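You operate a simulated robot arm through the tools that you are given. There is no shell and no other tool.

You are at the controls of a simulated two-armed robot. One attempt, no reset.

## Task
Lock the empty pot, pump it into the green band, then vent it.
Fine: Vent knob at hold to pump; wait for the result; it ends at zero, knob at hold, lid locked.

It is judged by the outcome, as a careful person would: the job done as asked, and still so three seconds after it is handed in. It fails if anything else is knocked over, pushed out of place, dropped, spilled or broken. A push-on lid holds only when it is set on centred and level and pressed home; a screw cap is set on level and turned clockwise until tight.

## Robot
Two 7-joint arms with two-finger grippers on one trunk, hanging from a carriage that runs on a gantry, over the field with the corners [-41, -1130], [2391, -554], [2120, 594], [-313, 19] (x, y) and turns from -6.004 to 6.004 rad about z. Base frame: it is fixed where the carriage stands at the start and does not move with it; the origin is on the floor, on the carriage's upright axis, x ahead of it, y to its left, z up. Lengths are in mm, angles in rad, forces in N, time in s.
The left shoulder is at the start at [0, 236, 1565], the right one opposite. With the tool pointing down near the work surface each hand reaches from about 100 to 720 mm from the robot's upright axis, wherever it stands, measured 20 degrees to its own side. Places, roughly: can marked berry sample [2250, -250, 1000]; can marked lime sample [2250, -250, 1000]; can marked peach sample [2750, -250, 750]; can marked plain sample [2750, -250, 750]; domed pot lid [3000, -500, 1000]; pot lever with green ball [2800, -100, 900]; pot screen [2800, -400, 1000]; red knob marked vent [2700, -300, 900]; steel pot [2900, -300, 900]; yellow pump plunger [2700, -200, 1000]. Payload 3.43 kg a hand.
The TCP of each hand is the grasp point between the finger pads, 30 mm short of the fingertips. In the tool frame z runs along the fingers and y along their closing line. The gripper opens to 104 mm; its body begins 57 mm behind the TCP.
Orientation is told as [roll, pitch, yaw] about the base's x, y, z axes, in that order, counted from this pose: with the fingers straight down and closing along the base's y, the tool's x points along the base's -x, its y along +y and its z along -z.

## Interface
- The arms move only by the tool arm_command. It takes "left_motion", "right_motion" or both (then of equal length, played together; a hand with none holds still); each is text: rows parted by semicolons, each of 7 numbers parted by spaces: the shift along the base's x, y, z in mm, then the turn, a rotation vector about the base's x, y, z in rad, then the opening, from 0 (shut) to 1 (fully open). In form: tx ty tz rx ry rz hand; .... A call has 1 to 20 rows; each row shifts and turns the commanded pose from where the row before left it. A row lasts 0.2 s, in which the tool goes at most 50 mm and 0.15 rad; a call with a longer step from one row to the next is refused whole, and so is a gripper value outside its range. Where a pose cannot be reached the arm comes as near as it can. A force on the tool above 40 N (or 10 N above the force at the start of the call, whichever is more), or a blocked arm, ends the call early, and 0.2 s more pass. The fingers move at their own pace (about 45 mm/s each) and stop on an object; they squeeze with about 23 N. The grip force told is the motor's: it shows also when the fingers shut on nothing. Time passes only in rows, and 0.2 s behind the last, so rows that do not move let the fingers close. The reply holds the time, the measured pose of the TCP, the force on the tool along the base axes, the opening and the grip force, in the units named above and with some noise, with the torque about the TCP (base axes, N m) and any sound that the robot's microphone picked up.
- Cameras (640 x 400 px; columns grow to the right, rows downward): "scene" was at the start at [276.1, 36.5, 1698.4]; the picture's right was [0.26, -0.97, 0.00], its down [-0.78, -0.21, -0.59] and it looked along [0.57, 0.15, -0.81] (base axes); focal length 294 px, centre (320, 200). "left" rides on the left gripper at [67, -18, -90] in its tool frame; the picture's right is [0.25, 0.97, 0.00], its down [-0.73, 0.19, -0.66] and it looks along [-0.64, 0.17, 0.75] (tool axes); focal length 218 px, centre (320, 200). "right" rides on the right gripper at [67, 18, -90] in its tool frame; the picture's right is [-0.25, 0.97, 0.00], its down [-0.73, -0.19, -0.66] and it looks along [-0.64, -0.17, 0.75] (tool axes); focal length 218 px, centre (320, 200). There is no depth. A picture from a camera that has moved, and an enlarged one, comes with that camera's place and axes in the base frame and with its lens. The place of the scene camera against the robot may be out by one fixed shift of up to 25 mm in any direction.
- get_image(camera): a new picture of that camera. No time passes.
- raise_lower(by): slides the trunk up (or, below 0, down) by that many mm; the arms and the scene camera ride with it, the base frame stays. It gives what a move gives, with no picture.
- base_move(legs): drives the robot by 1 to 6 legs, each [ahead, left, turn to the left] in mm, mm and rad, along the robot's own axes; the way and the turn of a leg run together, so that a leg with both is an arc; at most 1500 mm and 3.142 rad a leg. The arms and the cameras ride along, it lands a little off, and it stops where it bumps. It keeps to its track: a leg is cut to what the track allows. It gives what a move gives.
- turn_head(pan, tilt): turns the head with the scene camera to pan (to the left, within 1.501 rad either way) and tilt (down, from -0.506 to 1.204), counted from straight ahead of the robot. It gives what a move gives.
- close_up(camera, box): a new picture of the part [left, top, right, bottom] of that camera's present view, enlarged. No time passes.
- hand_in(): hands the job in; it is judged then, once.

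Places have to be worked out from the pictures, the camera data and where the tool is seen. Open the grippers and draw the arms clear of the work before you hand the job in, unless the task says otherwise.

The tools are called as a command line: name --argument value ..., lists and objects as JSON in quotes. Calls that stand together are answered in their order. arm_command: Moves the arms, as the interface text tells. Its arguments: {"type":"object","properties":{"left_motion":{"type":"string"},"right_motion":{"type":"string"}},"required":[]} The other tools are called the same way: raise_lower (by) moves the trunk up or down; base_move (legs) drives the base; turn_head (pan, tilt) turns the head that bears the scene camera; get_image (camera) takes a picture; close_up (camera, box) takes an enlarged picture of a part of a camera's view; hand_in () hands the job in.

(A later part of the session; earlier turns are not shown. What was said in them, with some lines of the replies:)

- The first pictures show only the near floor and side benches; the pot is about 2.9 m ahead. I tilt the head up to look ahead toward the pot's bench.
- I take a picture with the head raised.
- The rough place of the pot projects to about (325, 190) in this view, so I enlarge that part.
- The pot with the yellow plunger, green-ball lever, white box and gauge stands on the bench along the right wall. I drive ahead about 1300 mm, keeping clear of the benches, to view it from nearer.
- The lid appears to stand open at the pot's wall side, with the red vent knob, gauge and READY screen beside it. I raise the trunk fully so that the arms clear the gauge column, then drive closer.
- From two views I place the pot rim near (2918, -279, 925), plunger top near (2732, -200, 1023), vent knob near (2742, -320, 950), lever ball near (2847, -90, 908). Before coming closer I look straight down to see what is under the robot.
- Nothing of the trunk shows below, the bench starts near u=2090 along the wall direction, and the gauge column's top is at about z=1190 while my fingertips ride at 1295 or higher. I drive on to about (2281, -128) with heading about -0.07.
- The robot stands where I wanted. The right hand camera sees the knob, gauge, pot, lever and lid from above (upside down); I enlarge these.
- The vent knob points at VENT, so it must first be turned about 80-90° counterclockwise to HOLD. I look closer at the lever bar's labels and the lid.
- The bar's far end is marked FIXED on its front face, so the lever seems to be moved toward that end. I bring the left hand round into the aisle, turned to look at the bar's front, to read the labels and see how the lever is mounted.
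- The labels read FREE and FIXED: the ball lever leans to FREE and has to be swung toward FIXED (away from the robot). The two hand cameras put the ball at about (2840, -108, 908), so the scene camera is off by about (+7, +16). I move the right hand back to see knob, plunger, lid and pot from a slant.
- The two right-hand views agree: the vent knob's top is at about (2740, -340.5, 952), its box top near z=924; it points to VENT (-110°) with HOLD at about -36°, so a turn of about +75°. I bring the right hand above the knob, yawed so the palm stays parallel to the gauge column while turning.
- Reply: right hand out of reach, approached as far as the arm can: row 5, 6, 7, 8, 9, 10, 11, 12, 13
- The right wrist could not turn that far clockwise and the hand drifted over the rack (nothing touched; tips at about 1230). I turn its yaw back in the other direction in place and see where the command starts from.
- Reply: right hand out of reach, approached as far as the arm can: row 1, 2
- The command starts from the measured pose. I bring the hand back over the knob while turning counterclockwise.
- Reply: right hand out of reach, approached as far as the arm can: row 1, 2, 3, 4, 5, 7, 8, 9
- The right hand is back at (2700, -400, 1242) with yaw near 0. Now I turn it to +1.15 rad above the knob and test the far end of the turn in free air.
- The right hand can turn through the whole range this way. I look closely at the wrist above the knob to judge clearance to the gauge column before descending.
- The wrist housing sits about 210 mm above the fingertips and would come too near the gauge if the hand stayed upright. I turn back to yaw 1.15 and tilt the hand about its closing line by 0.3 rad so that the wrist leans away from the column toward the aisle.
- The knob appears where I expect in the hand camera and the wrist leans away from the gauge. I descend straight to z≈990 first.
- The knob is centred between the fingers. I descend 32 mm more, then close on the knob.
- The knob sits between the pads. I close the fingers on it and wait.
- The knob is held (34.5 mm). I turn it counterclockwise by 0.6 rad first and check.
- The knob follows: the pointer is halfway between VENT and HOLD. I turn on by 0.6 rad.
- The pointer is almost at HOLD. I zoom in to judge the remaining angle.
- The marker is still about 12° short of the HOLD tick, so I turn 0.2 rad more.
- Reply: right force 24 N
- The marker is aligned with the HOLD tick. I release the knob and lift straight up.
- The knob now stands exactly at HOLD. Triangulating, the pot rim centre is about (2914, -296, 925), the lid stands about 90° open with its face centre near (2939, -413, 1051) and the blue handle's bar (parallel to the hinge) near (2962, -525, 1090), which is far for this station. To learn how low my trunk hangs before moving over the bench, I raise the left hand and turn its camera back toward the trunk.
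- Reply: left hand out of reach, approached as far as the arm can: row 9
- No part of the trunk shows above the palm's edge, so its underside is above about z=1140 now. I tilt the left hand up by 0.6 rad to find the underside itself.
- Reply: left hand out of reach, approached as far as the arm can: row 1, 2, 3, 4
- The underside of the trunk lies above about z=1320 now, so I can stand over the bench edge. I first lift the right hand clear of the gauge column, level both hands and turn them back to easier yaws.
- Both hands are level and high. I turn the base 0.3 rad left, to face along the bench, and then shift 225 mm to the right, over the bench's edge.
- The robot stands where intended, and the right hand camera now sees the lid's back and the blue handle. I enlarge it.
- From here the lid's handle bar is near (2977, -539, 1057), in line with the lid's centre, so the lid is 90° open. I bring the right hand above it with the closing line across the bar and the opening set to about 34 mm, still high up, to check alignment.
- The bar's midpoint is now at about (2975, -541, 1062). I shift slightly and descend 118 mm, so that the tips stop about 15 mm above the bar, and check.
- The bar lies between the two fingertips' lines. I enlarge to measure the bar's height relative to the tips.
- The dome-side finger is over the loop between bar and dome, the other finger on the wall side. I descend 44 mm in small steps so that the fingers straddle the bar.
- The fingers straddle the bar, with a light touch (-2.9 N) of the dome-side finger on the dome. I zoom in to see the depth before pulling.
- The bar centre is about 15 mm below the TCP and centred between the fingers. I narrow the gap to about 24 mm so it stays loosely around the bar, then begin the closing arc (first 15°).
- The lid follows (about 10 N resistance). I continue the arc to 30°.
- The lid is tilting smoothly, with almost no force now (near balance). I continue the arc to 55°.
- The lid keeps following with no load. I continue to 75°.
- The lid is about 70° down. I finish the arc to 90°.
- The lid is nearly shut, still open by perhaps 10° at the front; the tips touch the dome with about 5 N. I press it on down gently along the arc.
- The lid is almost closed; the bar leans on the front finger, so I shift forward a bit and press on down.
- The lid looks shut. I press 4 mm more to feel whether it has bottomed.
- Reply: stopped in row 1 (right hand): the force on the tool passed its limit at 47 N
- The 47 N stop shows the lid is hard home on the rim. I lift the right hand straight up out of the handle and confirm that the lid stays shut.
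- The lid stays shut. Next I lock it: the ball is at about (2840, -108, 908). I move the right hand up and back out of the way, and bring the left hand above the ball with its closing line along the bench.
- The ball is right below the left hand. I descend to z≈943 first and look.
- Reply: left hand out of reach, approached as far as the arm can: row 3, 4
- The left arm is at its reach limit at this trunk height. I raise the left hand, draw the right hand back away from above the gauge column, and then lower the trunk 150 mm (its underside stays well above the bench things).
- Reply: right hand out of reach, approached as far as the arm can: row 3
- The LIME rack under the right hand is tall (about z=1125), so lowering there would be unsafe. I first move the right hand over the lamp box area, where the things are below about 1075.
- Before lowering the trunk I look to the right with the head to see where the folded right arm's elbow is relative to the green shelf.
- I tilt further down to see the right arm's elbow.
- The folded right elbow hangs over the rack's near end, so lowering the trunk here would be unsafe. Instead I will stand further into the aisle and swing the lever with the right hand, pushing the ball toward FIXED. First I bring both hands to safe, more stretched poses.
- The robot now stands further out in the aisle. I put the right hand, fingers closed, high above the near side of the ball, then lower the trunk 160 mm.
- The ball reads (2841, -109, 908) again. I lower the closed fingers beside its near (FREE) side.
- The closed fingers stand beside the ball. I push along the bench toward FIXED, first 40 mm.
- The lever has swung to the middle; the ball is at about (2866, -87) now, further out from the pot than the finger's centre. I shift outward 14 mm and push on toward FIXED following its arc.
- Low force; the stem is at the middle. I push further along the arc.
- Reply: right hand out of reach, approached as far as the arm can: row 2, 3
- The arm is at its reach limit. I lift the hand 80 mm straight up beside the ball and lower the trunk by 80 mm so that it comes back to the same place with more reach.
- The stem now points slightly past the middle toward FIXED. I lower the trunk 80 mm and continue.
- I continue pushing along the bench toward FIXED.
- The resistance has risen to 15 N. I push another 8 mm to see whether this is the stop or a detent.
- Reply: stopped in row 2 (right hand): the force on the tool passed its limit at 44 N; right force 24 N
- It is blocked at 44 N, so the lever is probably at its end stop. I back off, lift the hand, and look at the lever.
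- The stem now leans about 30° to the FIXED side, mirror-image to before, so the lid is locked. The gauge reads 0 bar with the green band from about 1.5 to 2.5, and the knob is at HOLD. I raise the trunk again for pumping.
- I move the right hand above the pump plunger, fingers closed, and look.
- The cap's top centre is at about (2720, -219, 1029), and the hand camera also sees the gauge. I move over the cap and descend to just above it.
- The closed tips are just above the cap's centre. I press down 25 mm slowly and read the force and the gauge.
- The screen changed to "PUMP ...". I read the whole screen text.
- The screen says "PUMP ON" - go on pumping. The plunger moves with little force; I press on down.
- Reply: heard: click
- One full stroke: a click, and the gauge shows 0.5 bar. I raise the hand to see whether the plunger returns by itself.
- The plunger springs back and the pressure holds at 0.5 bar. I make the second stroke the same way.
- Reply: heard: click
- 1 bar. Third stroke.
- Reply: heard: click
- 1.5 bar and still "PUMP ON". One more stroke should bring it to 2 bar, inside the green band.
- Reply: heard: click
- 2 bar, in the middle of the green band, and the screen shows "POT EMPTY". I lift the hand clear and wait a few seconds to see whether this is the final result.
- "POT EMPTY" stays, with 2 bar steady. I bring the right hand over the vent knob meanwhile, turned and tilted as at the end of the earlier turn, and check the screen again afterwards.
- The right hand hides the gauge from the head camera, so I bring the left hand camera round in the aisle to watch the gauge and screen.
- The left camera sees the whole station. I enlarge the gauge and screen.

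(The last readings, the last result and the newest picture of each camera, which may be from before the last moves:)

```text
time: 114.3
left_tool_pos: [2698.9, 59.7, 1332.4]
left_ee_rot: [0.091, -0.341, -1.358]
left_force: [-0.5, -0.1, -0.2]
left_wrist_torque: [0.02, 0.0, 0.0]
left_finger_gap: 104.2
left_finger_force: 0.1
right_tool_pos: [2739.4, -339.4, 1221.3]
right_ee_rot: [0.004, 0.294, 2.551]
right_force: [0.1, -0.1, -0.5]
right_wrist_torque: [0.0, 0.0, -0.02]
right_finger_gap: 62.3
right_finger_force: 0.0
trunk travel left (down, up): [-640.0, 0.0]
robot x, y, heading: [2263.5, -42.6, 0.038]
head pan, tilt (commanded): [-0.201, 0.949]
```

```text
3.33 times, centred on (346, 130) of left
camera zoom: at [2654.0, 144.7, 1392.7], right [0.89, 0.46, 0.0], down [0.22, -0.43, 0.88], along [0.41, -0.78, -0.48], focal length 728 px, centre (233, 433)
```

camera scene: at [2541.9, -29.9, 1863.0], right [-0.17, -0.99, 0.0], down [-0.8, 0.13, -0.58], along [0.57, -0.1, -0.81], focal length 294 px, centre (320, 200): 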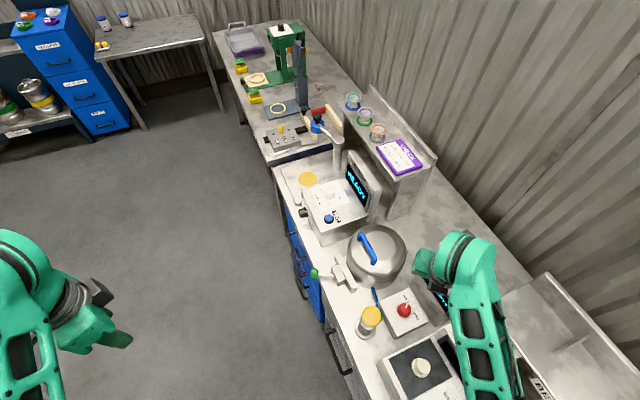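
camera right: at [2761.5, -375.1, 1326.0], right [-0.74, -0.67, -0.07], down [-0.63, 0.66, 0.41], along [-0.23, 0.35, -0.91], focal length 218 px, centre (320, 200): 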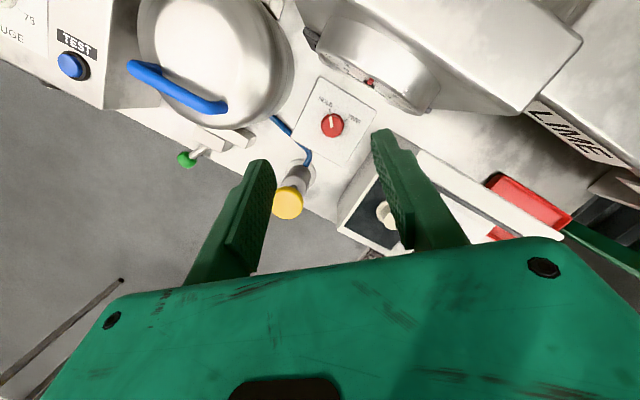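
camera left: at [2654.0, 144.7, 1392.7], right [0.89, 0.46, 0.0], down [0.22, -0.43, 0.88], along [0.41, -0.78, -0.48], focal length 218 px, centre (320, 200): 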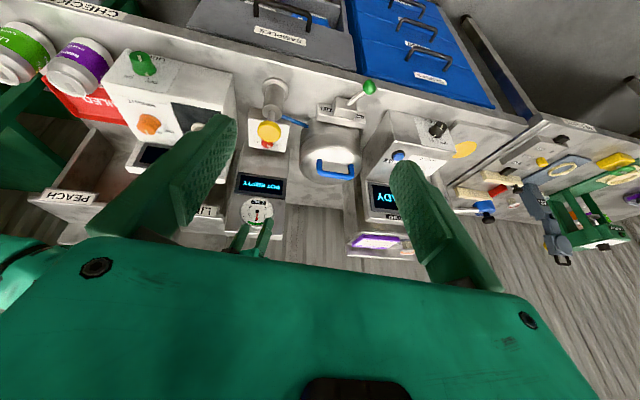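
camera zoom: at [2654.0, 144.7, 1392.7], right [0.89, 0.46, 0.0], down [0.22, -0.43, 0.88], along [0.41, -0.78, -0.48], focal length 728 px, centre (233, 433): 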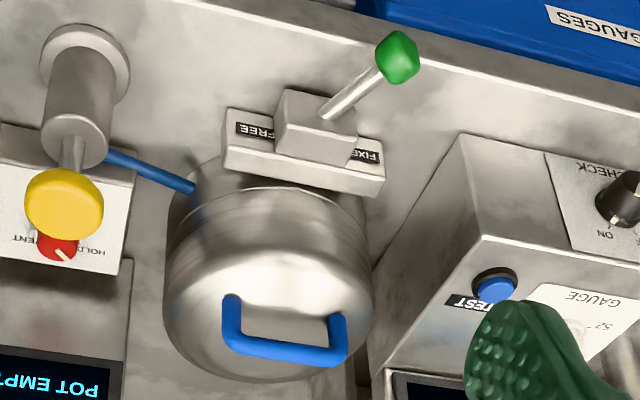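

The lever leans to FIXED, the needle is at 2 in the green band, and "POT EMPTY" has been steady for about 9 s, so that is the result. Now I descend on the vent knob.

arm_command --right_motion "0 0 -45 0 0 0 0.6; 0 0 -45 0 0 0 0.6; 0 0 -45 0 0 0 0.6; 0 0 -45 0 0 0 0.6; 0 0 -45 0 0 0 0.6"

get_image --camera "right"

get_image --camera "left"

```text
time: 115.5
left_tool_pos: [2698.8, 60.9, 1331.0]
left_ee_rot: [0.094, -0.336, -1.359]
left_force: [-0.9, 0.1, 0.4]
left_wrist_torque: [-0.02, -0.02, 0.03]
left_finger_gap: 104.0
left_finger_force: 0.0
right_tool_pos: [2739.0, -338.5, 995.3]
right_ee_rot: [0.002, 0.293, 2.55]
right_force: [-8.0, 14.2, 5.9]
right_wrist_torque: [-2.09, -1.07, -0.12]
right_finger_gap: 62.5
right_finger_force: 0.2
trunk travel left (down, up): [-640.0, 0.0]
robot x, y, heading: [2271.0, -39.5, 0.036]
head pan, tilt (commanded): [-0.201, 0.949]
```

```text
taken
camera right: at [2762.1, -374.1, 1100.5], right [-0.74, -0.67, -0.07], down [-0.63, 0.65, 0.42], along [-0.23, 0.35, -0.91], focal length 218 px, centre (320, 200)
```

right: 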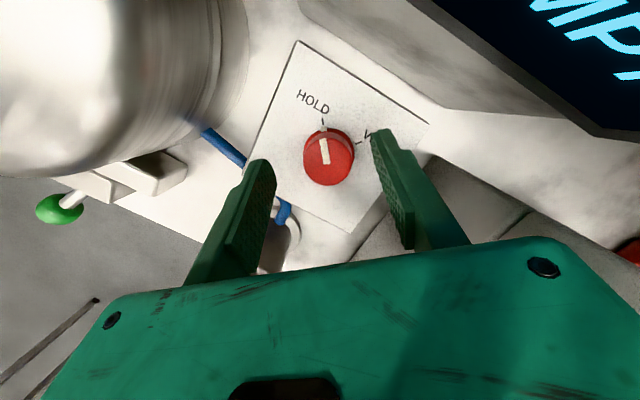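

```text
taken
camera left: at [2653.4, 146.4, 1393.0], right [0.89, 0.47, 0.0], down [0.22, -0.43, 0.88], along [0.41, -0.77, -0.48], focal length 218 px, centre (320, 200)
```

left: 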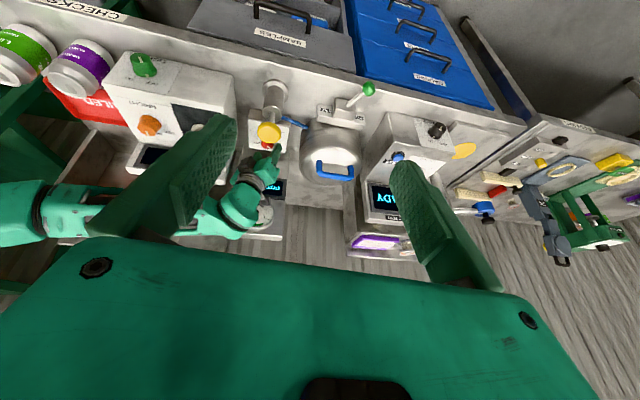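

The force of about 16 N toward the aisle shows the hand's camera housing touching the gauge. I back away from the column at once, and tilt the hand about 0.11 rad more so that the camera clears it.

arm_command --right_motion "-1.8 7.3 0 0 0 0 0.6; -1.8 7.3 0 0 0 0 0.6; 0 0 0 -0.0597 -0.0888 0 0.6"

close_up --camera "left" --box '[214, 110, 310, 225]'

get_image --camera "scene"

```text
time: 116.3
left_tool_pos: [2699.4, 59.3, 1332.1]
left_ee_rot: [0.094, -0.34, -1.359]
left_force: [0.5, 0.1, 0.3]
left_wrist_torque: [-0.02, 0.02, -0.01]
left_finger_gap: 103.7
left_finger_force: 0.1
right_tool_pos: [2735.4, -325.9, 996.6]
right_ee_rot: [0.002, 0.401, 2.55]
right_force: [0.6, -0.2, 0.8]
right_wrist_torque: [0.02, 0.03, 0.0]
right_finger_gap: 62.3
right_finger_force: 0.1
trunk travel left (down, up): [-640.0, 0.0]
robot x, y, heading: [2264.4, -46.6, 0.034]
head pan, tilt (commanded): [-0.201, 0.949]
```

```text
3.48 times, centred on (262, 168) of left
camera zoom: at [2654.1, 144.7, 1392.9], right [0.89, 0.46, 0.0], down [0.22, -0.43, 0.88], along [0.41, -0.78, -0.48], focal length 759 px, centre (522, 313)
```

zoom: 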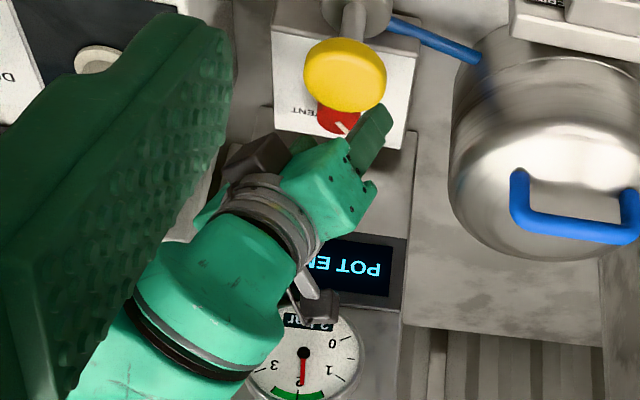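

```text
taken
camera scene: at [2541.9, -29.9, 1863.0], right [-0.17, -0.99, 0.0], down [-0.8, 0.13, -0.58], along [0.57, -0.1, -0.81], focal length 294 px, centre (320, 200)
```

scene: 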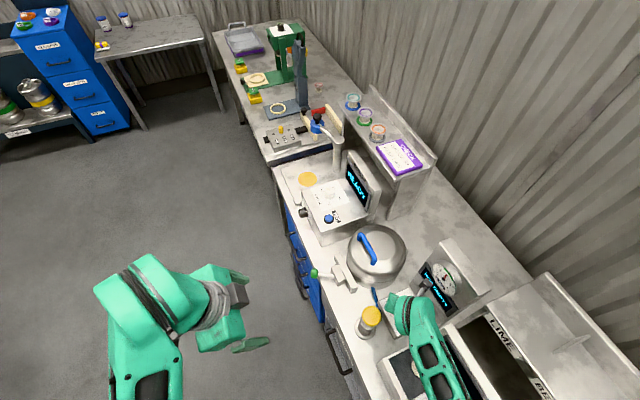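

Contact is gone, the gauge stands unmoved at 2 bar. I shift back over the knob with the larger tilt and check the force.

arm_command --right_motion "0.2 -5.9 0 0 0 0 0.6; 0.2 -5.9 0 0 0 0 0.6; 0 0 0 0 0 0 0.6"

get_image --camera "right"

close_up --camera "left" --box '[214, 110, 310, 225]'

```text
time: 117.2
left_tool_pos: [2699.2, 57.7, 1331.3]
left_ee_rot: [0.093, -0.339, -1.358]
left_force: [1.0, -0.3, 0.9]
left_wrist_torque: [-0.01, 0.02, -0.02]
left_finger_gap: 103.9
left_finger_force: 0.1
right_tool_pos: [2735.7, -336.8, 995.1]
right_ee_rot: [0.003, 0.401, 2.551]
right_force: [0.2, -0.8, -0.3]
right_wrist_torque: [0.0, -0.01, -0.01]
right_finger_gap: 62.0
right_finger_force: 0.1
trunk travel left (down, up): [-640.0, 0.0]
robot x, y, heading: [2264.2, -45.7, 0.034]
head pan, tilt (commanded): [-0.201, 0.949]
```

```text
taken
camera right: at [2748.0, -366.5, 1105.1], right [-0.73, -0.67, -0.1], down [-0.66, 0.68, 0.32], along [-0.15, 0.3, -0.94], focal length 218 px, centre (320, 200)
```

right: 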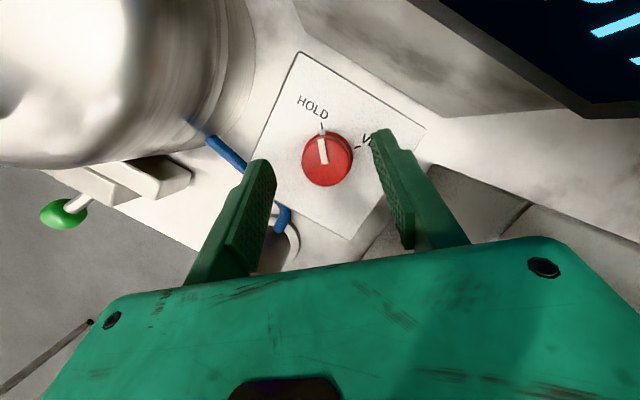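

```text
3.48 times, centred on (262, 168) of left
camera zoom: at [2654.2, 144.7, 1392.9], right [0.89, 0.46, 0.0], down [0.22, -0.43, 0.88], along [0.41, -0.78, -0.48], focal length 759 px, centre (522, 313)
```

zoom: 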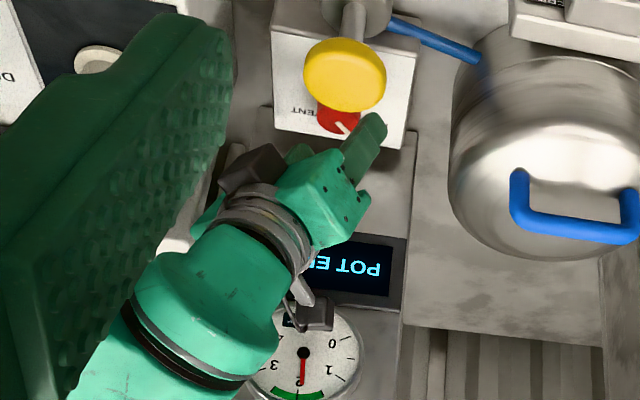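

No contact now, and the knob is centred. I descend the last 33 mm.

arm_command --right_motion "0 -0.5 -11 0 0 0 0.6; 0 -0.5 -11 0 0 0 0.6; 0 0 -11 0 0 0 0.6"

get_image --camera "right"

```text
time: 118.0
left_tool_pos: [2699.6, 59.2, 1331.8]
left_ee_rot: [0.092, -0.339, -1.358]
left_force: [-0.2, -0.1, 0.0]
left_wrist_torque: [0.03, 0.03, -0.02]
left_finger_gap: 103.9
left_finger_force: 0.0
right_tool_pos: [2735.4, -337.1, 963.0]
right_ee_rot: [0.005, 0.404, 2.549]
right_force: [0.4, -0.1, 0.7]
right_wrist_torque: [0.02, 0.0, -0.01]
right_finger_gap: 62.4
right_finger_force: 0.0
trunk travel left (down, up): [-640.0, 0.0]
robot x, y, heading: [2267.1, -39.6, 0.038]
head pan, tilt (commanded): [-0.201, 0.949]
```

```text
taken
camera right: at [2748.1, -366.3, 1072.0], right [-0.73, -0.67, -0.1], down [-0.66, 0.68, 0.32], along [-0.15, 0.3, -0.94], focal length 218 px, centre (320, 200)
```

right: 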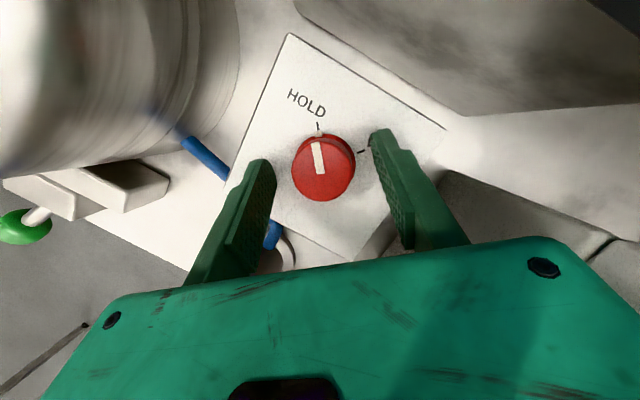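

The knob sits between the pads. I close on it.

arm_command --right_motion "0 0 0 0 0 0 0.2; 0 0 0 0 0 0 0.2; 0 0 0 0 0 0 0.2; 0 0 0 0 0 0 0.2"

get_image --camera "right"

```text
time: 119.0
left_tool_pos: [2699.0, 58.6, 1332.0]
left_ee_rot: [0.092, -0.339, -1.358]
left_force: [-0.2, 0.0, 0.4]
left_wrist_torque: [0.02, -0.01, -0.02]
left_finger_gap: 104.0
left_finger_force: 0.0
right_tool_pos: [2734.2, -338.1, 963.0]
right_ee_rot: [0.005, 0.402, 2.549]
right_force: [2.3, -4.6, -6.4]
right_wrist_torque: [-0.22, -0.07, -0.02]
right_finger_gap: 34.6
right_finger_force: 45.0
trunk travel left (down, up): [-640.0, 0.0]
robot x, y, heading: [2268.0, -43.0, 0.031]
head pan, tilt (commanded): [-0.201, 0.949]
```

```text
taken
camera right: at [2747.6, -367.0, 1071.5], right [-0.73, -0.67, -0.09], down [-0.66, 0.68, 0.32], along [-0.15, 0.3, -0.94], focal length 218 px, centre (320, 200)
```

right: 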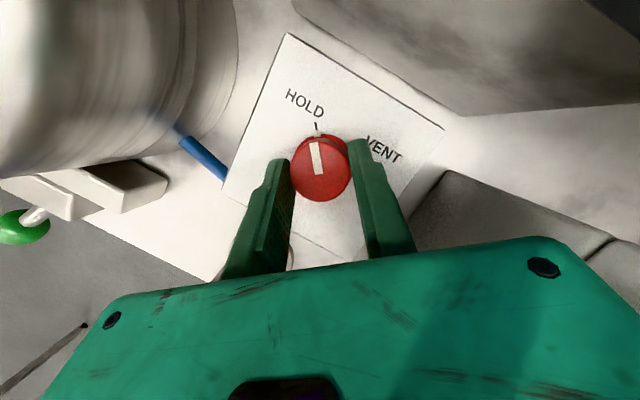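

The knob is held at 34.6 mm. I turn it clockwise toward VENT, first 0.65 rad, and check.

arm_command --right_motion "0.52 0.38 0 0 0 -0.13 0.2; 0.52 0.38 0 0 0 -0.13 0.2; 0.52 0.38 0 0 0 -0.13 0.2; 0.52 0.38 0 0 0 -0.13 0.2; 0.52 0.38 0 0 0 -0.13 0.2"

get_image --camera "right"

close_up --camera "left" --box '[214, 110, 310, 225]'

```text
time: 120.2
left_tool_pos: [2698.8, 57.7, 1330.9]
left_ee_rot: [0.092, -0.338, -1.36]
left_force: [-0.9, -0.5, -0.4]
left_wrist_torque: [0.03, -0.02, -0.01]
left_finger_gap: 103.8
left_finger_force: 0.0
right_tool_pos: [2737.9, -336.3, 963.5]
right_ee_rot: [0.005, 0.4, 1.898]
right_force: [-4.2, -2.6, -0.6]
right_wrist_torque: [0.35, 0.34, -0.06]
right_finger_gap: 34.7
right_finger_force: 45.3
trunk travel left (down, up): [-640.0, 0.0]
robot x, y, heading: [2261.7, -42.8, 0.033]
head pan, tilt (commanded): [-0.201, 0.949]
```

```text
taken
camera right: at [2730.2, -366.6, 1071.6], right [-0.99, -0.09, -0.09], down [-0.11, 0.94, 0.32], along [0.06, 0.33, -0.94], focal length 218 px, centre (320, 200)
```

right: 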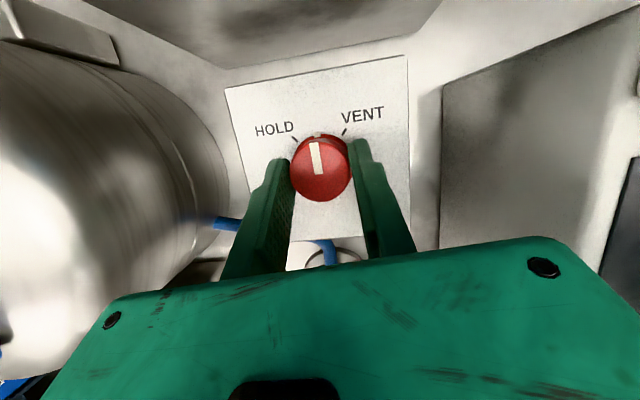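

```text
3.48 times, centred on (262, 168) of left
camera zoom: at [2653.7, 144.5, 1392.7], right [0.89, 0.46, 0.0], down [0.22, -0.43, 0.88], along [0.41, -0.78, -0.48], focal length 759 px, centre (522, 313)
```

zoom: 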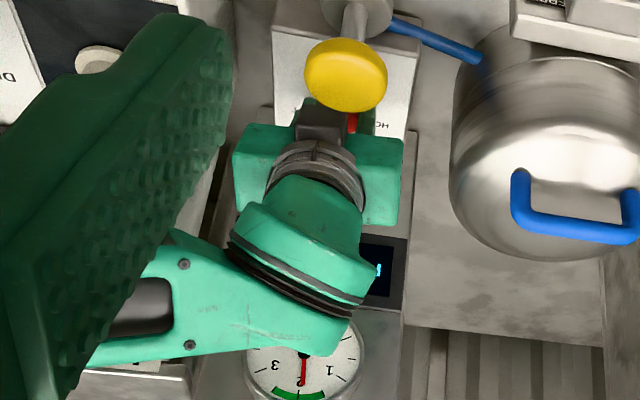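

Halfway; the knob follows and the gauge is still at 2. I turn on to VENT.

arm_command --right_motion "0.64 0 0 0 0 -0.13 0.2; 0.64 0 0 0 0 -0.13 0.2; 0.64 0 0 0 0 -0.13 0.2; 0.64 0 0 0 0 -0.13 0.2; 0.64 0 0 0 0 -0.13 0.2"

get_image --camera "right"

close_up --camera "left" --box '[214, 110, 310, 225]'

get_image --camera "scene"

```text
time: 121.3
left_tool_pos: [2698.3, 59.6, 1332.6]
left_ee_rot: [0.091, -0.338, -1.361]
left_force: [0.2, 0.8, 0.5]
left_wrist_torque: [-0.02, 0.04, 0.01]
left_finger_gap: 104.0
left_finger_force: 0.1
right_tool_pos: [2740.0, -336.4, 962.8]
right_ee_rot: [0.005, 0.404, 1.247]
right_force: [-2.0, -2.1, -0.1]
right_wrist_torque: [0.79, 0.22, -0.04]
right_finger_gap: 34.6
right_finger_force: 44.5
trunk travel left (down, up): [-640.0, 0.0]
robot x, y, heading: [2264.6, -44.0, 0.033]
head pan, tilt (commanded): [-0.201, 0.949]
```

```text
taken
camera right: at [2716.5, -355.6, 1071.7], right [-0.84, 0.53, -0.1], down [0.48, 0.82, 0.32], along [0.25, 0.22, -0.94], focal length 218 px, centre (320, 200)
```

right: 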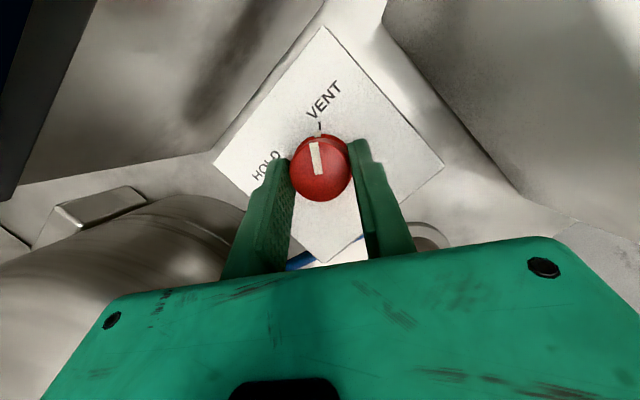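

```text
3.48 times, centred on (262, 168) of left
camera zoom: at [2653.9, 144.6, 1392.8], right [0.89, 0.46, 0.0], down [0.22, -0.43, 0.88], along [0.41, -0.78, -0.48], focal length 759 px, centre (522, 313)
```

zoom: 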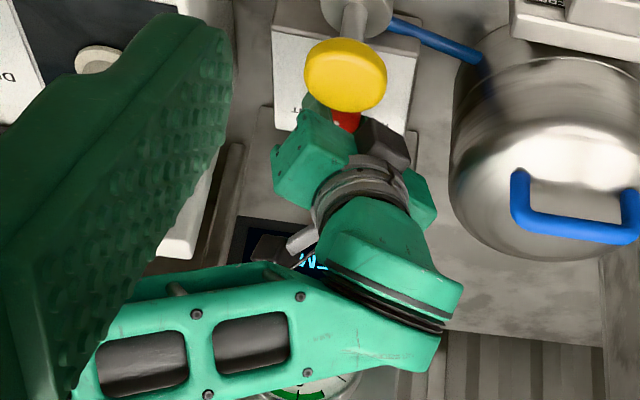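

```text
taken
camera scene: at [2541.8, -30.0, 1862.9], right [-0.17, -0.99, 0.0], down [-0.8, 0.13, -0.58], along [0.57, -0.1, -0.81], focal length 294 px, centre (320, 200)
```

scene: 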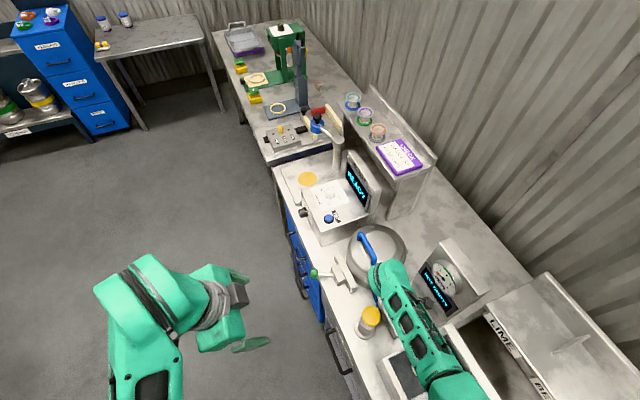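

The pointer is near VENT. I check the knob and the gauge closely.

close_up --camera "right" --box '[256, 80, 384, 160]'

close_up --camera "scene" --box '[396, 245, 492, 305]'

```text
5.00 times, centred on (320, 120) of right
camera zoom: at [2716.5, -355.6, 1071.7], right [-0.84, 0.53, -0.1], down [0.48, 0.82, 0.32], along [0.25, 0.22, -0.94], focal length 1091 px, centre (320, 600)
```

zoom: 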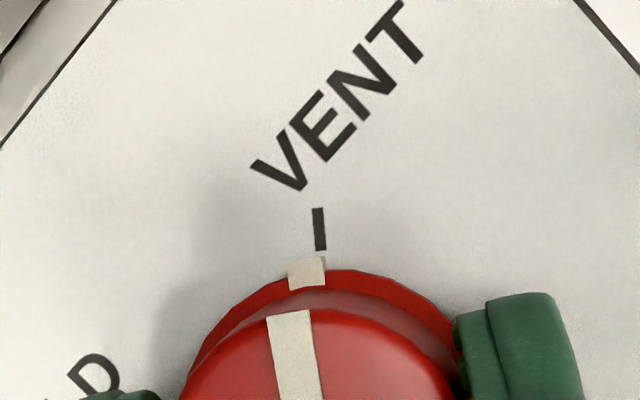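

```text
6.67 times, centred on (444, 275) of scene
camera zoom: at [2541.8, -30.0, 1862.9], right [-0.17, -0.99, 0.0], down [-0.8, 0.13, -0.58], along [0.57, -0.1, -0.81], focal length 1958 px, centre (-507, -300)
```

zoom: 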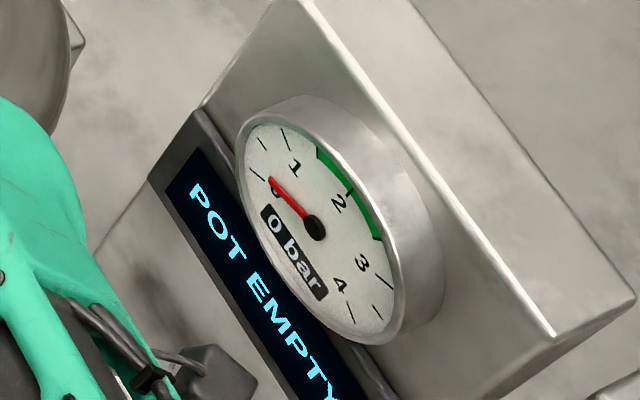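

The gauge shows 0 bar: vented. After a short wait I turn the knob back to HOLD along the same path.

arm_command --right_motion "0 0 0 0 0 0 0.2; 0 0 0 0 0 0 0.2; 0 0 0 0 0 0 0.2; 0 0 0 0 0 0 0.2; 0 0 0 0 0 0 0.2; -0.64 0 0 0 0 0.13 0.2; -0.64 0 0 0 0 0.13 0.2; -0.64 0 0 0 0 0.13 0.2; -0.64 0 0 0 0 0.13 0.2; -0.64 0 0 0 0 0.13 0.2; -0.52 -0.38 0 0 0 0.13 0.2; -0.52 -0.38 0 0 0 0.13 0.2; -0.52 -0.38 0 0 0 0.13 0.2; -0.52 -0.38 0 0 0 0.13 0.2; -0.52 -0.38 0 0 0 0.13 0.2"

close_up --camera "right" --box '[256, 80, 384, 160]'

close_up --camera "left" --box '[214, 110, 310, 225]'

```text
time: 124.5
left_tool_pos: [2698.3, 59.2, 1331.6]
left_ee_rot: [0.091, -0.338, -1.357]
left_force: [1.0, -0.5, 0.2]
left_wrist_torque: [0.01, 0.01, 0.01]
left_finger_gap: 104.2
left_finger_force: 0.1
right_tool_pos: [2734.1, -338.8, 963.3]
right_ee_rot: [0.003, 0.402, 2.552]
right_force: [-13.7, 3.5, 19.5]
right_wrist_torque: [0.35, 0.64, -0.02]
right_finger_gap: 34.5
right_finger_force: 45.4
trunk travel left (down, up): [-640.0, 0.0]
robot x, y, heading: [2269.1, -43.9, 0.038]
head pan, tilt (commanded): [-0.201, 0.949]
```

```text
5.00 times, centred on (320, 120) of right
camera zoom: at [2747.5, -367.1, 1071.8], right [-0.73, -0.67, -0.1], down [-0.66, 0.68, 0.32], along [-0.15, 0.3, -0.94], focal length 1091 px, centre (320, 600)
```

zoom: 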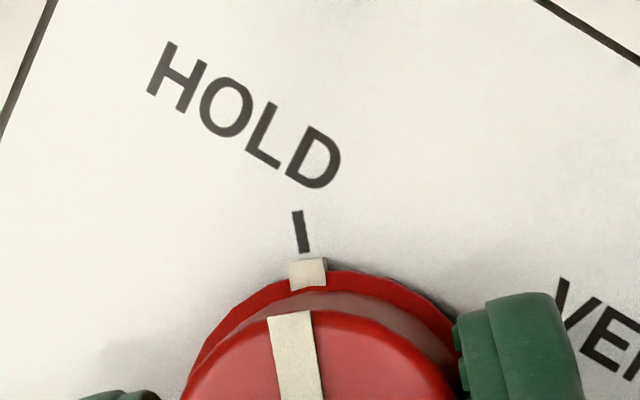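

```text
3.48 times, centred on (262, 168) of left
camera zoom: at [2653.3, 144.7, 1392.6], right [0.89, 0.46, 0.0], down [0.22, -0.43, 0.88], along [0.41, -0.78, -0.48], focal length 759 px, centre (522, 313)
```

zoom: 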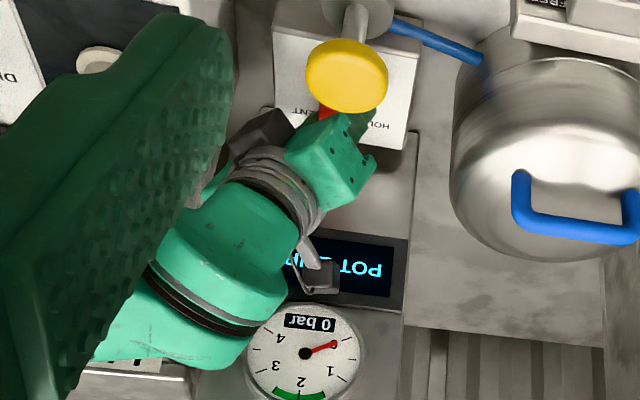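

The knob is back at HOLD and the gauge reads 0 bar. I open the fingers, lift clear of the knob, move toward the aisle away from the gauge, and then go up.

arm_command --right_motion "0 0 0 0 0 0 0.6; 0 0 0 0 0 0 0.6; 0 0 0 0 0 0 0.6; 0 0 10 0 0 0 0.6; 0 0 12 0 0 0 0.6; 0 0 12 0 0 0 0.6; -1.8 7.3 0 0 0 0 0.6; -1.8 7.3 0 0 0 0 0.6; 0 0 30 0 0 0 0.6; 0 0 40 0 0 0 0.6; 0 0 40 0 0 0 0.6; 0 0 40 0 0 0 0.6; 0 0 40 0 0 0 0.6; 0 0 40 0 0 0 0.6"

get_image --camera "right"

get_image --camera "left"

```text
time: 127.5
left_tool_pos: [2698.8, 58.8, 1331.9]
left_ee_rot: [0.092, -0.339, -1.36]
left_force: [-0.3, 0.3, 0.4]
left_wrist_torque: [0.0, 0.02, -0.01]
left_finger_gap: 104.1
left_finger_force: 0.0
right_tool_pos: [2728.5, -322.0, 1227.0]
right_ee_rot: [0.003, 0.4, 2.551]
right_force: [-0.9, -0.5, -0.3]
right_wrist_torque: [-0.01, -0.02, 0.02]
right_finger_gap: 62.4
right_finger_force: 0.0
trunk travel left (down, up): [-640.0, 0.0]
robot x, y, heading: [2261.8, -44.3, 0.037]
head pan, tilt (commanded): [-0.201, 0.949]
```

```text
taken
camera right: at [2741.4, -350.9, 1335.5], right [-0.73, -0.67, -0.09], down [-0.66, 0.68, 0.32], along [-0.15, 0.3, -0.94], focal length 218 px, centre (320, 200)
```

right: 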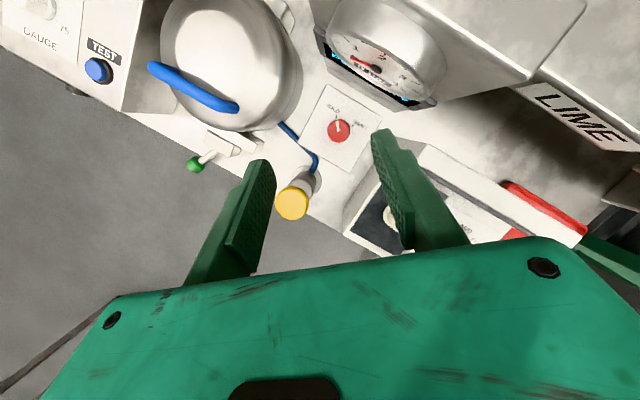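

```text
taken
camera left: at [2654.2, 144.7, 1392.9], right [0.89, 0.46, 0.0], down [0.22, -0.43, 0.88], along [0.41, -0.78, -0.48], focal length 218 px, centre (320, 200)
```

left: 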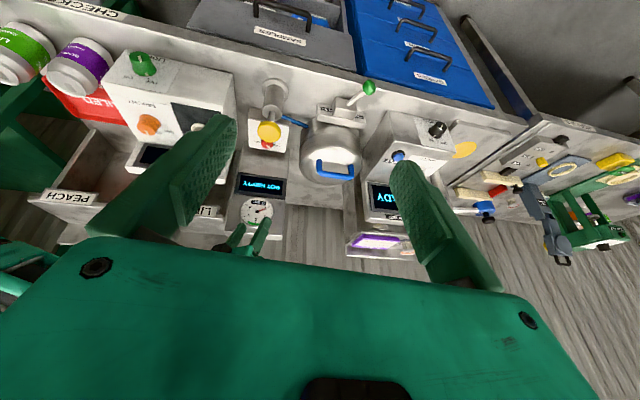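

The hand is clear. I check the knob, gauge, screen, lever, lid and the cans closely.

close_up --camera "right" --box '[290, 80, 386, 140]'

close_up --camera "left" --box '[214, 165, 310, 225]'

close_up --camera "left" --box '[290, 70, 402, 190]'

close_up --camera "left" --box '[0, 0, 160, 100]'

```text
6.67 times, centred on (338, 110) of right
camera zoom: at [2741.4, -350.9, 1335.5], right [-0.73, -0.67, -0.09], down [-0.66, 0.68, 0.32], along [-0.15, 0.3, -0.94], focal length 1455 px, centre (200, 800)
```

zoom: 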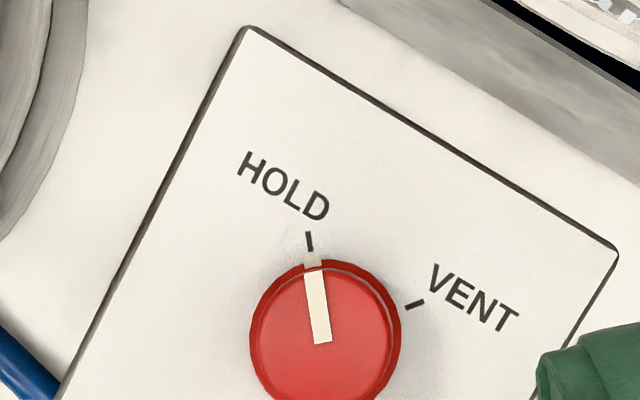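

```text
6.67 times, centred on (262, 195) of left
camera zoom: at [2654.2, 144.7, 1392.9], right [0.89, 0.46, 0.0], down [0.22, -0.43, 0.88], along [0.41, -0.78, -0.48], focal length 1455 px, centre (707, 233)
```

zoom: 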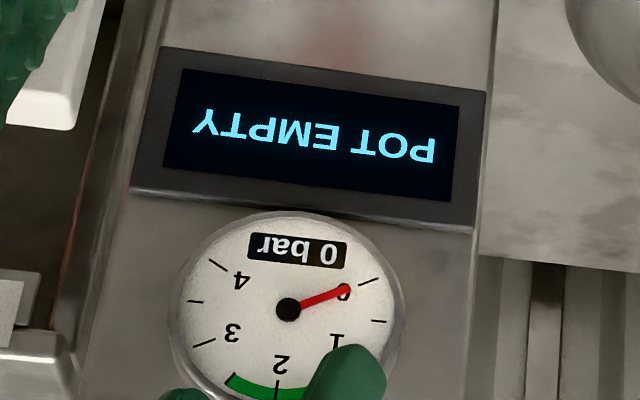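

```text
3.33 times, centred on (346, 130) of left
camera zoom: at [2654.2, 144.7, 1392.9], right [0.89, 0.46, 0.0], down [0.22, -0.43, 0.88], along [0.41, -0.78, -0.48], focal length 728 px, centre (233, 433)
```

zoom: 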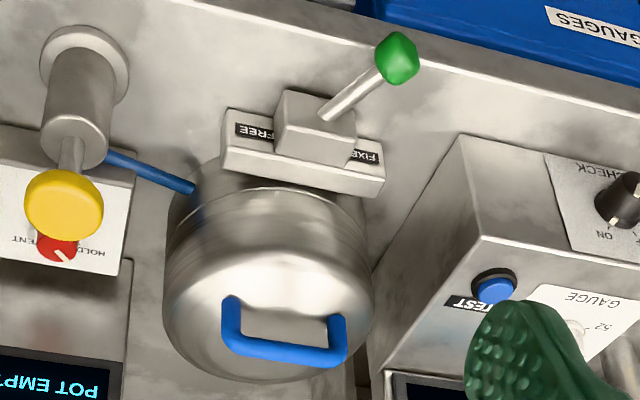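

```text
4.00 times, centred on (80, 50) of left
camera zoom: at [2654.2, 144.7, 1392.9], right [0.89, 0.46, 0.0], down [0.22, -0.43, 0.88], along [0.41, -0.78, -0.48], focal length 873 px, centre (1280, 800)
```

zoom: 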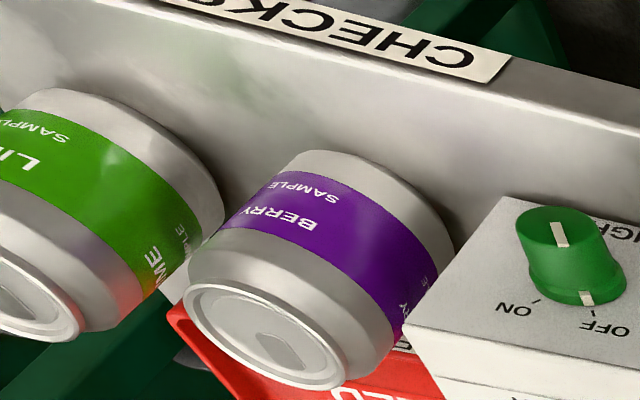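

All is as asked: knob at HOLD, 0 bar, lid shut, lever at FIXED, cans and other things in place. I level both hands, open the grippers and draw both arms away from the work into the aisle.

arm_command --left_motion "0 43 4 0 0 0 1; 0 43 4 0 0 0 1; 0 43 4 0 0 0 1; 0 43 4 0 0 0 1; 0 40 2 0 0 0 1; 0 0 0 0.1034 0.0547 0 1; 0 0 0 0.1034 0.0547 0 1; 0 0 0 0.1034 0.0547 0 1; 0 0 0 0 0 0.1 1; 0 0 0 0 0 0.1 1; 0 0 0 0 0 0.1 1; 0 0 0 0 0 0.1 1; 0 0 0 0 0 0.1 1" --right_motion "0 0 35 0 0 0 0.6; 0 0 35 0 0 0 0.6; 0 0 35 0 0 0 0.6; 0 0 0 0.0743 0.1107 0 0.6; 0 0 0 0.0743 0.1107 0 0.6; 0 0 0 0.0743 0.1107 0 0.6; -10 25 0 0 0 -0.15 0.8; -10 25 0 0 0 -0.15 1; -10 25 0 0 0 -0.15 1; -10 25 0 0 0 -0.15 1; -10 25 0 0 0 -0.15 1; -10 25 0 0 0 -0.15 1; -10 25 0 0 0 -0.15 1"

get_image --camera "scene"

```text
time: 130.3
left_tool_pos: [2697.2, 270.7, 1347.7]
left_ee_rot: [0.0, 0.0, -0.84]
left_force: [0.6, -0.3, 1.0]
left_wrist_torque: [0.01, 0.02, -0.01]
left_finger_gap: 104.0
left_finger_force: 0.0
right_tool_pos: [2662.7, -147.9, 1331.5]
right_ee_rot: [0.002, 0.002, 1.499]
right_force: [-0.4, 1.1, -0.4]
right_wrist_torque: [0.01, -0.04, 0.0]
right_finger_gap: 104.2
right_finger_force: 0.0
trunk travel left (down, up): [-640.0, 0.0]
robot x, y, heading: [2262.7, -43.4, 0.034]
head pan, tilt (commanded): [-0.201, 0.949]
```

```text
taken
camera scene: at [2542.0, -29.9, 1863.0], right [-0.17, -0.99, 0.0], down [-0.8, 0.13, -0.58], along [0.57, -0.1, -0.81], focal length 294 px, centre (320, 200)
```

scene: 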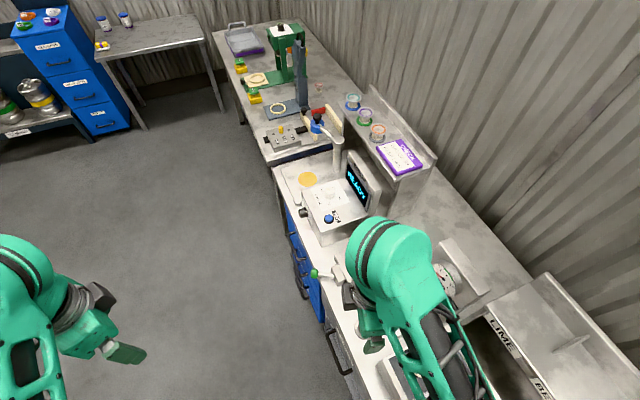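

I drive the robot 350 mm to the left, into the aisle, so that both arms are well clear, and take a last look.

base_move --legs '[[0, 350, 0]]'

turn_head --pan -0.6 --tilt 0.8

get_image --camera "scene"

close_up --camera "scene" --box '[260, 150, 420, 250]'

```text
time: 132.6
left_tool_pos: [2621.5, 603.9, 1348.0]
left_ee_rot: [0.0, 0.0, -0.832]
left_force: [-0.7, -1.8, 0.6]
left_wrist_torque: [0.01, 0.0, -0.01]
left_finger_gap: 103.9
left_finger_force: 0.0
right_tool_pos: [2592.3, 183.3, 1331.8]
right_ee_rot: [0.003, 0.003, 1.51]
right_force: [-0.6, 0.6, 0.1]
right_wrist_torque: [-0.01, 0.01, 0.01]
right_finger_gap: 103.8
right_finger_force: 0.0
trunk travel left (down, up): [-640.0, 0.0]
robot x, y, heading: [2189.5, 285.1, 0.052]
head pan, tilt (commanded): [-0.201, 0.949]
```

```text
time: 133.5
left_tool_pos: [2622.7, 604.3, 1348.2]
left_ee_rot: [-0.001, 0.0, -0.832]
left_force: [0.2, 0.2, -0.3]
left_wrist_torque: [-0.02, 0.0, 0.01]
left_finger_gap: 104.2
left_finger_force: 0.1
right_tool_pos: [2589.9, 184.3, 1331.0]
right_ee_rot: [0.002, 0.002, 1.51]
right_force: [0.3, -0.3, 0.3]
right_wrist_torque: [-0.01, -0.02, 0.0]
right_finger_gap: 104.1
right_finger_force: 0.0
trunk travel left (down, up): [-640.0, 0.0]
robot x, y, heading: [2194.5, 287.3, 0.049]
head pan, tilt (commanded): [-0.6, 0.799]
```

```text
taken
camera scene: at [2466.4, 270.3, 1874.5], right [-0.53, -0.85, 0.0], down [-0.61, 0.38, -0.7], along [0.59, -0.37, -0.72], focal length 294 px, centre (320, 200)
```

scene: 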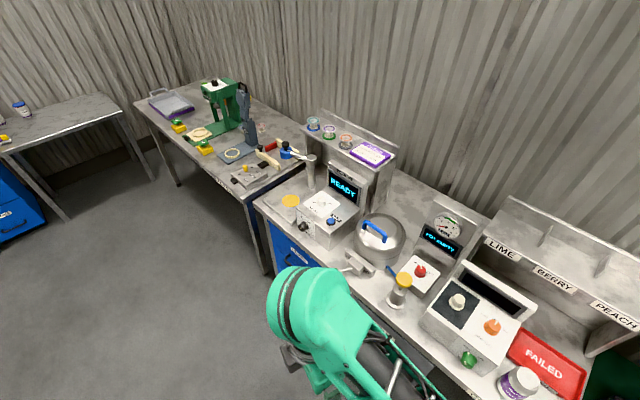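

```text
4.00 times, centred on (340, 200) of scene
camera zoom: at [2466.4, 270.3, 1874.5], right [-0.53, -0.85, 0.0], down [-0.61, 0.38, -0.7], along [0.59, -0.37, -0.72], focal length 1175 px, centre (240, 200)
```

zoom: 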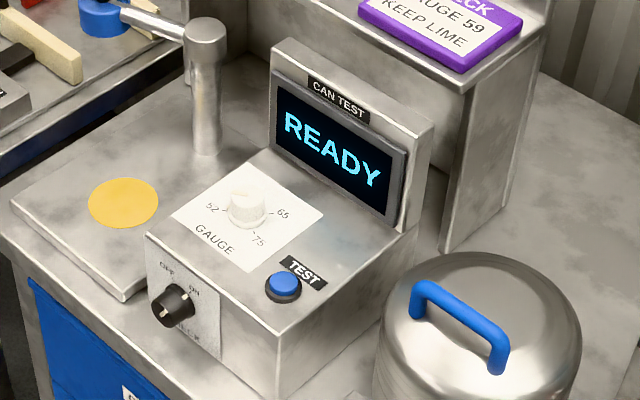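

close_up --camera "scene" --box '[336, 195, 496, 295]'

close_up --camera "scene" --box '[400, 270, 608, 400]'

```text
4.00 times, centred on (416, 245) of scene
camera zoom: at [2466.4, 270.3, 1874.5], right [-0.53, -0.85, 0.0], down [-0.61, 0.38, -0.7], along [0.59, -0.37, -0.72], focal length 1175 px, centre (-64, 20)
```

zoom: 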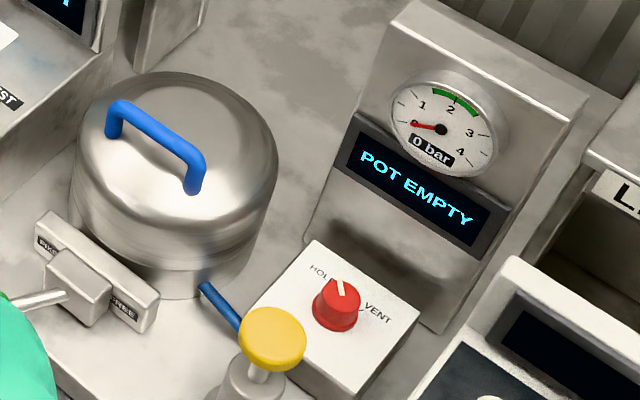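

```text
3.08 times, centred on (504, 335) of scene
camera zoom: at [2466.4, 270.3, 1874.5], right [-0.53, -0.85, 0.0], down [-0.61, 0.38, -0.7], along [0.59, -0.37, -0.72], focal length 904 px, centre (-246, -215)
```

zoom: 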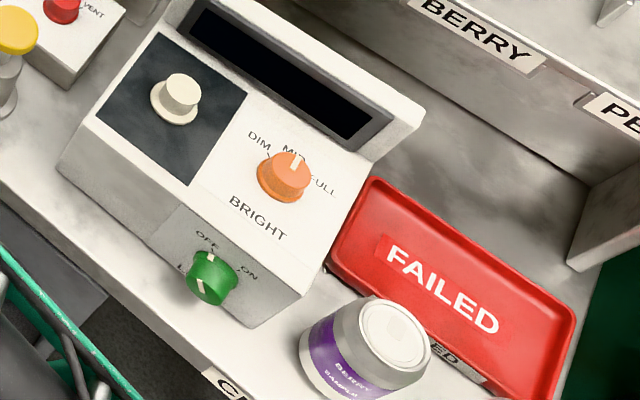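

The lid is shut with the lever at FIXED and the knob at HOLD. The gauge is at 0 bar, the result "POT EMPTY" is shown, everything else is in place, and the open grippers are clear. I hand the job in.

hand_in

```text
The job is handed in.
```

The empty pot was locked, pumped to 2 bar in the middle of the green band, and vented, and I have handed the job in. At the last look the gauge read 0 bar, the vent knob was at HOLD, and the lid was shut with the lever at FIXED.

- **Result:** the screen showed "POT EMPTY" when the pressure reached 2 bar. It stayed the same for about 9 seconds, so I took that as the result before venting.
- **Pumping:** it took four full strokes at 0.5 bar each, with the knob at HOLD. The knob was at VENT when I arrived, so I turned it to HOLD first.
- **Contact with the gauge:** on the way to vent, the right hand's camera housing pressed against the gauge with about 16 N. I backed off at once. The gauge did not shift, still read 2 bar, and dropped to 0 normally when vented.

In the final pictures nothing had been knocked over or moved. Both grippers are open and the arms are clear in the aisle.
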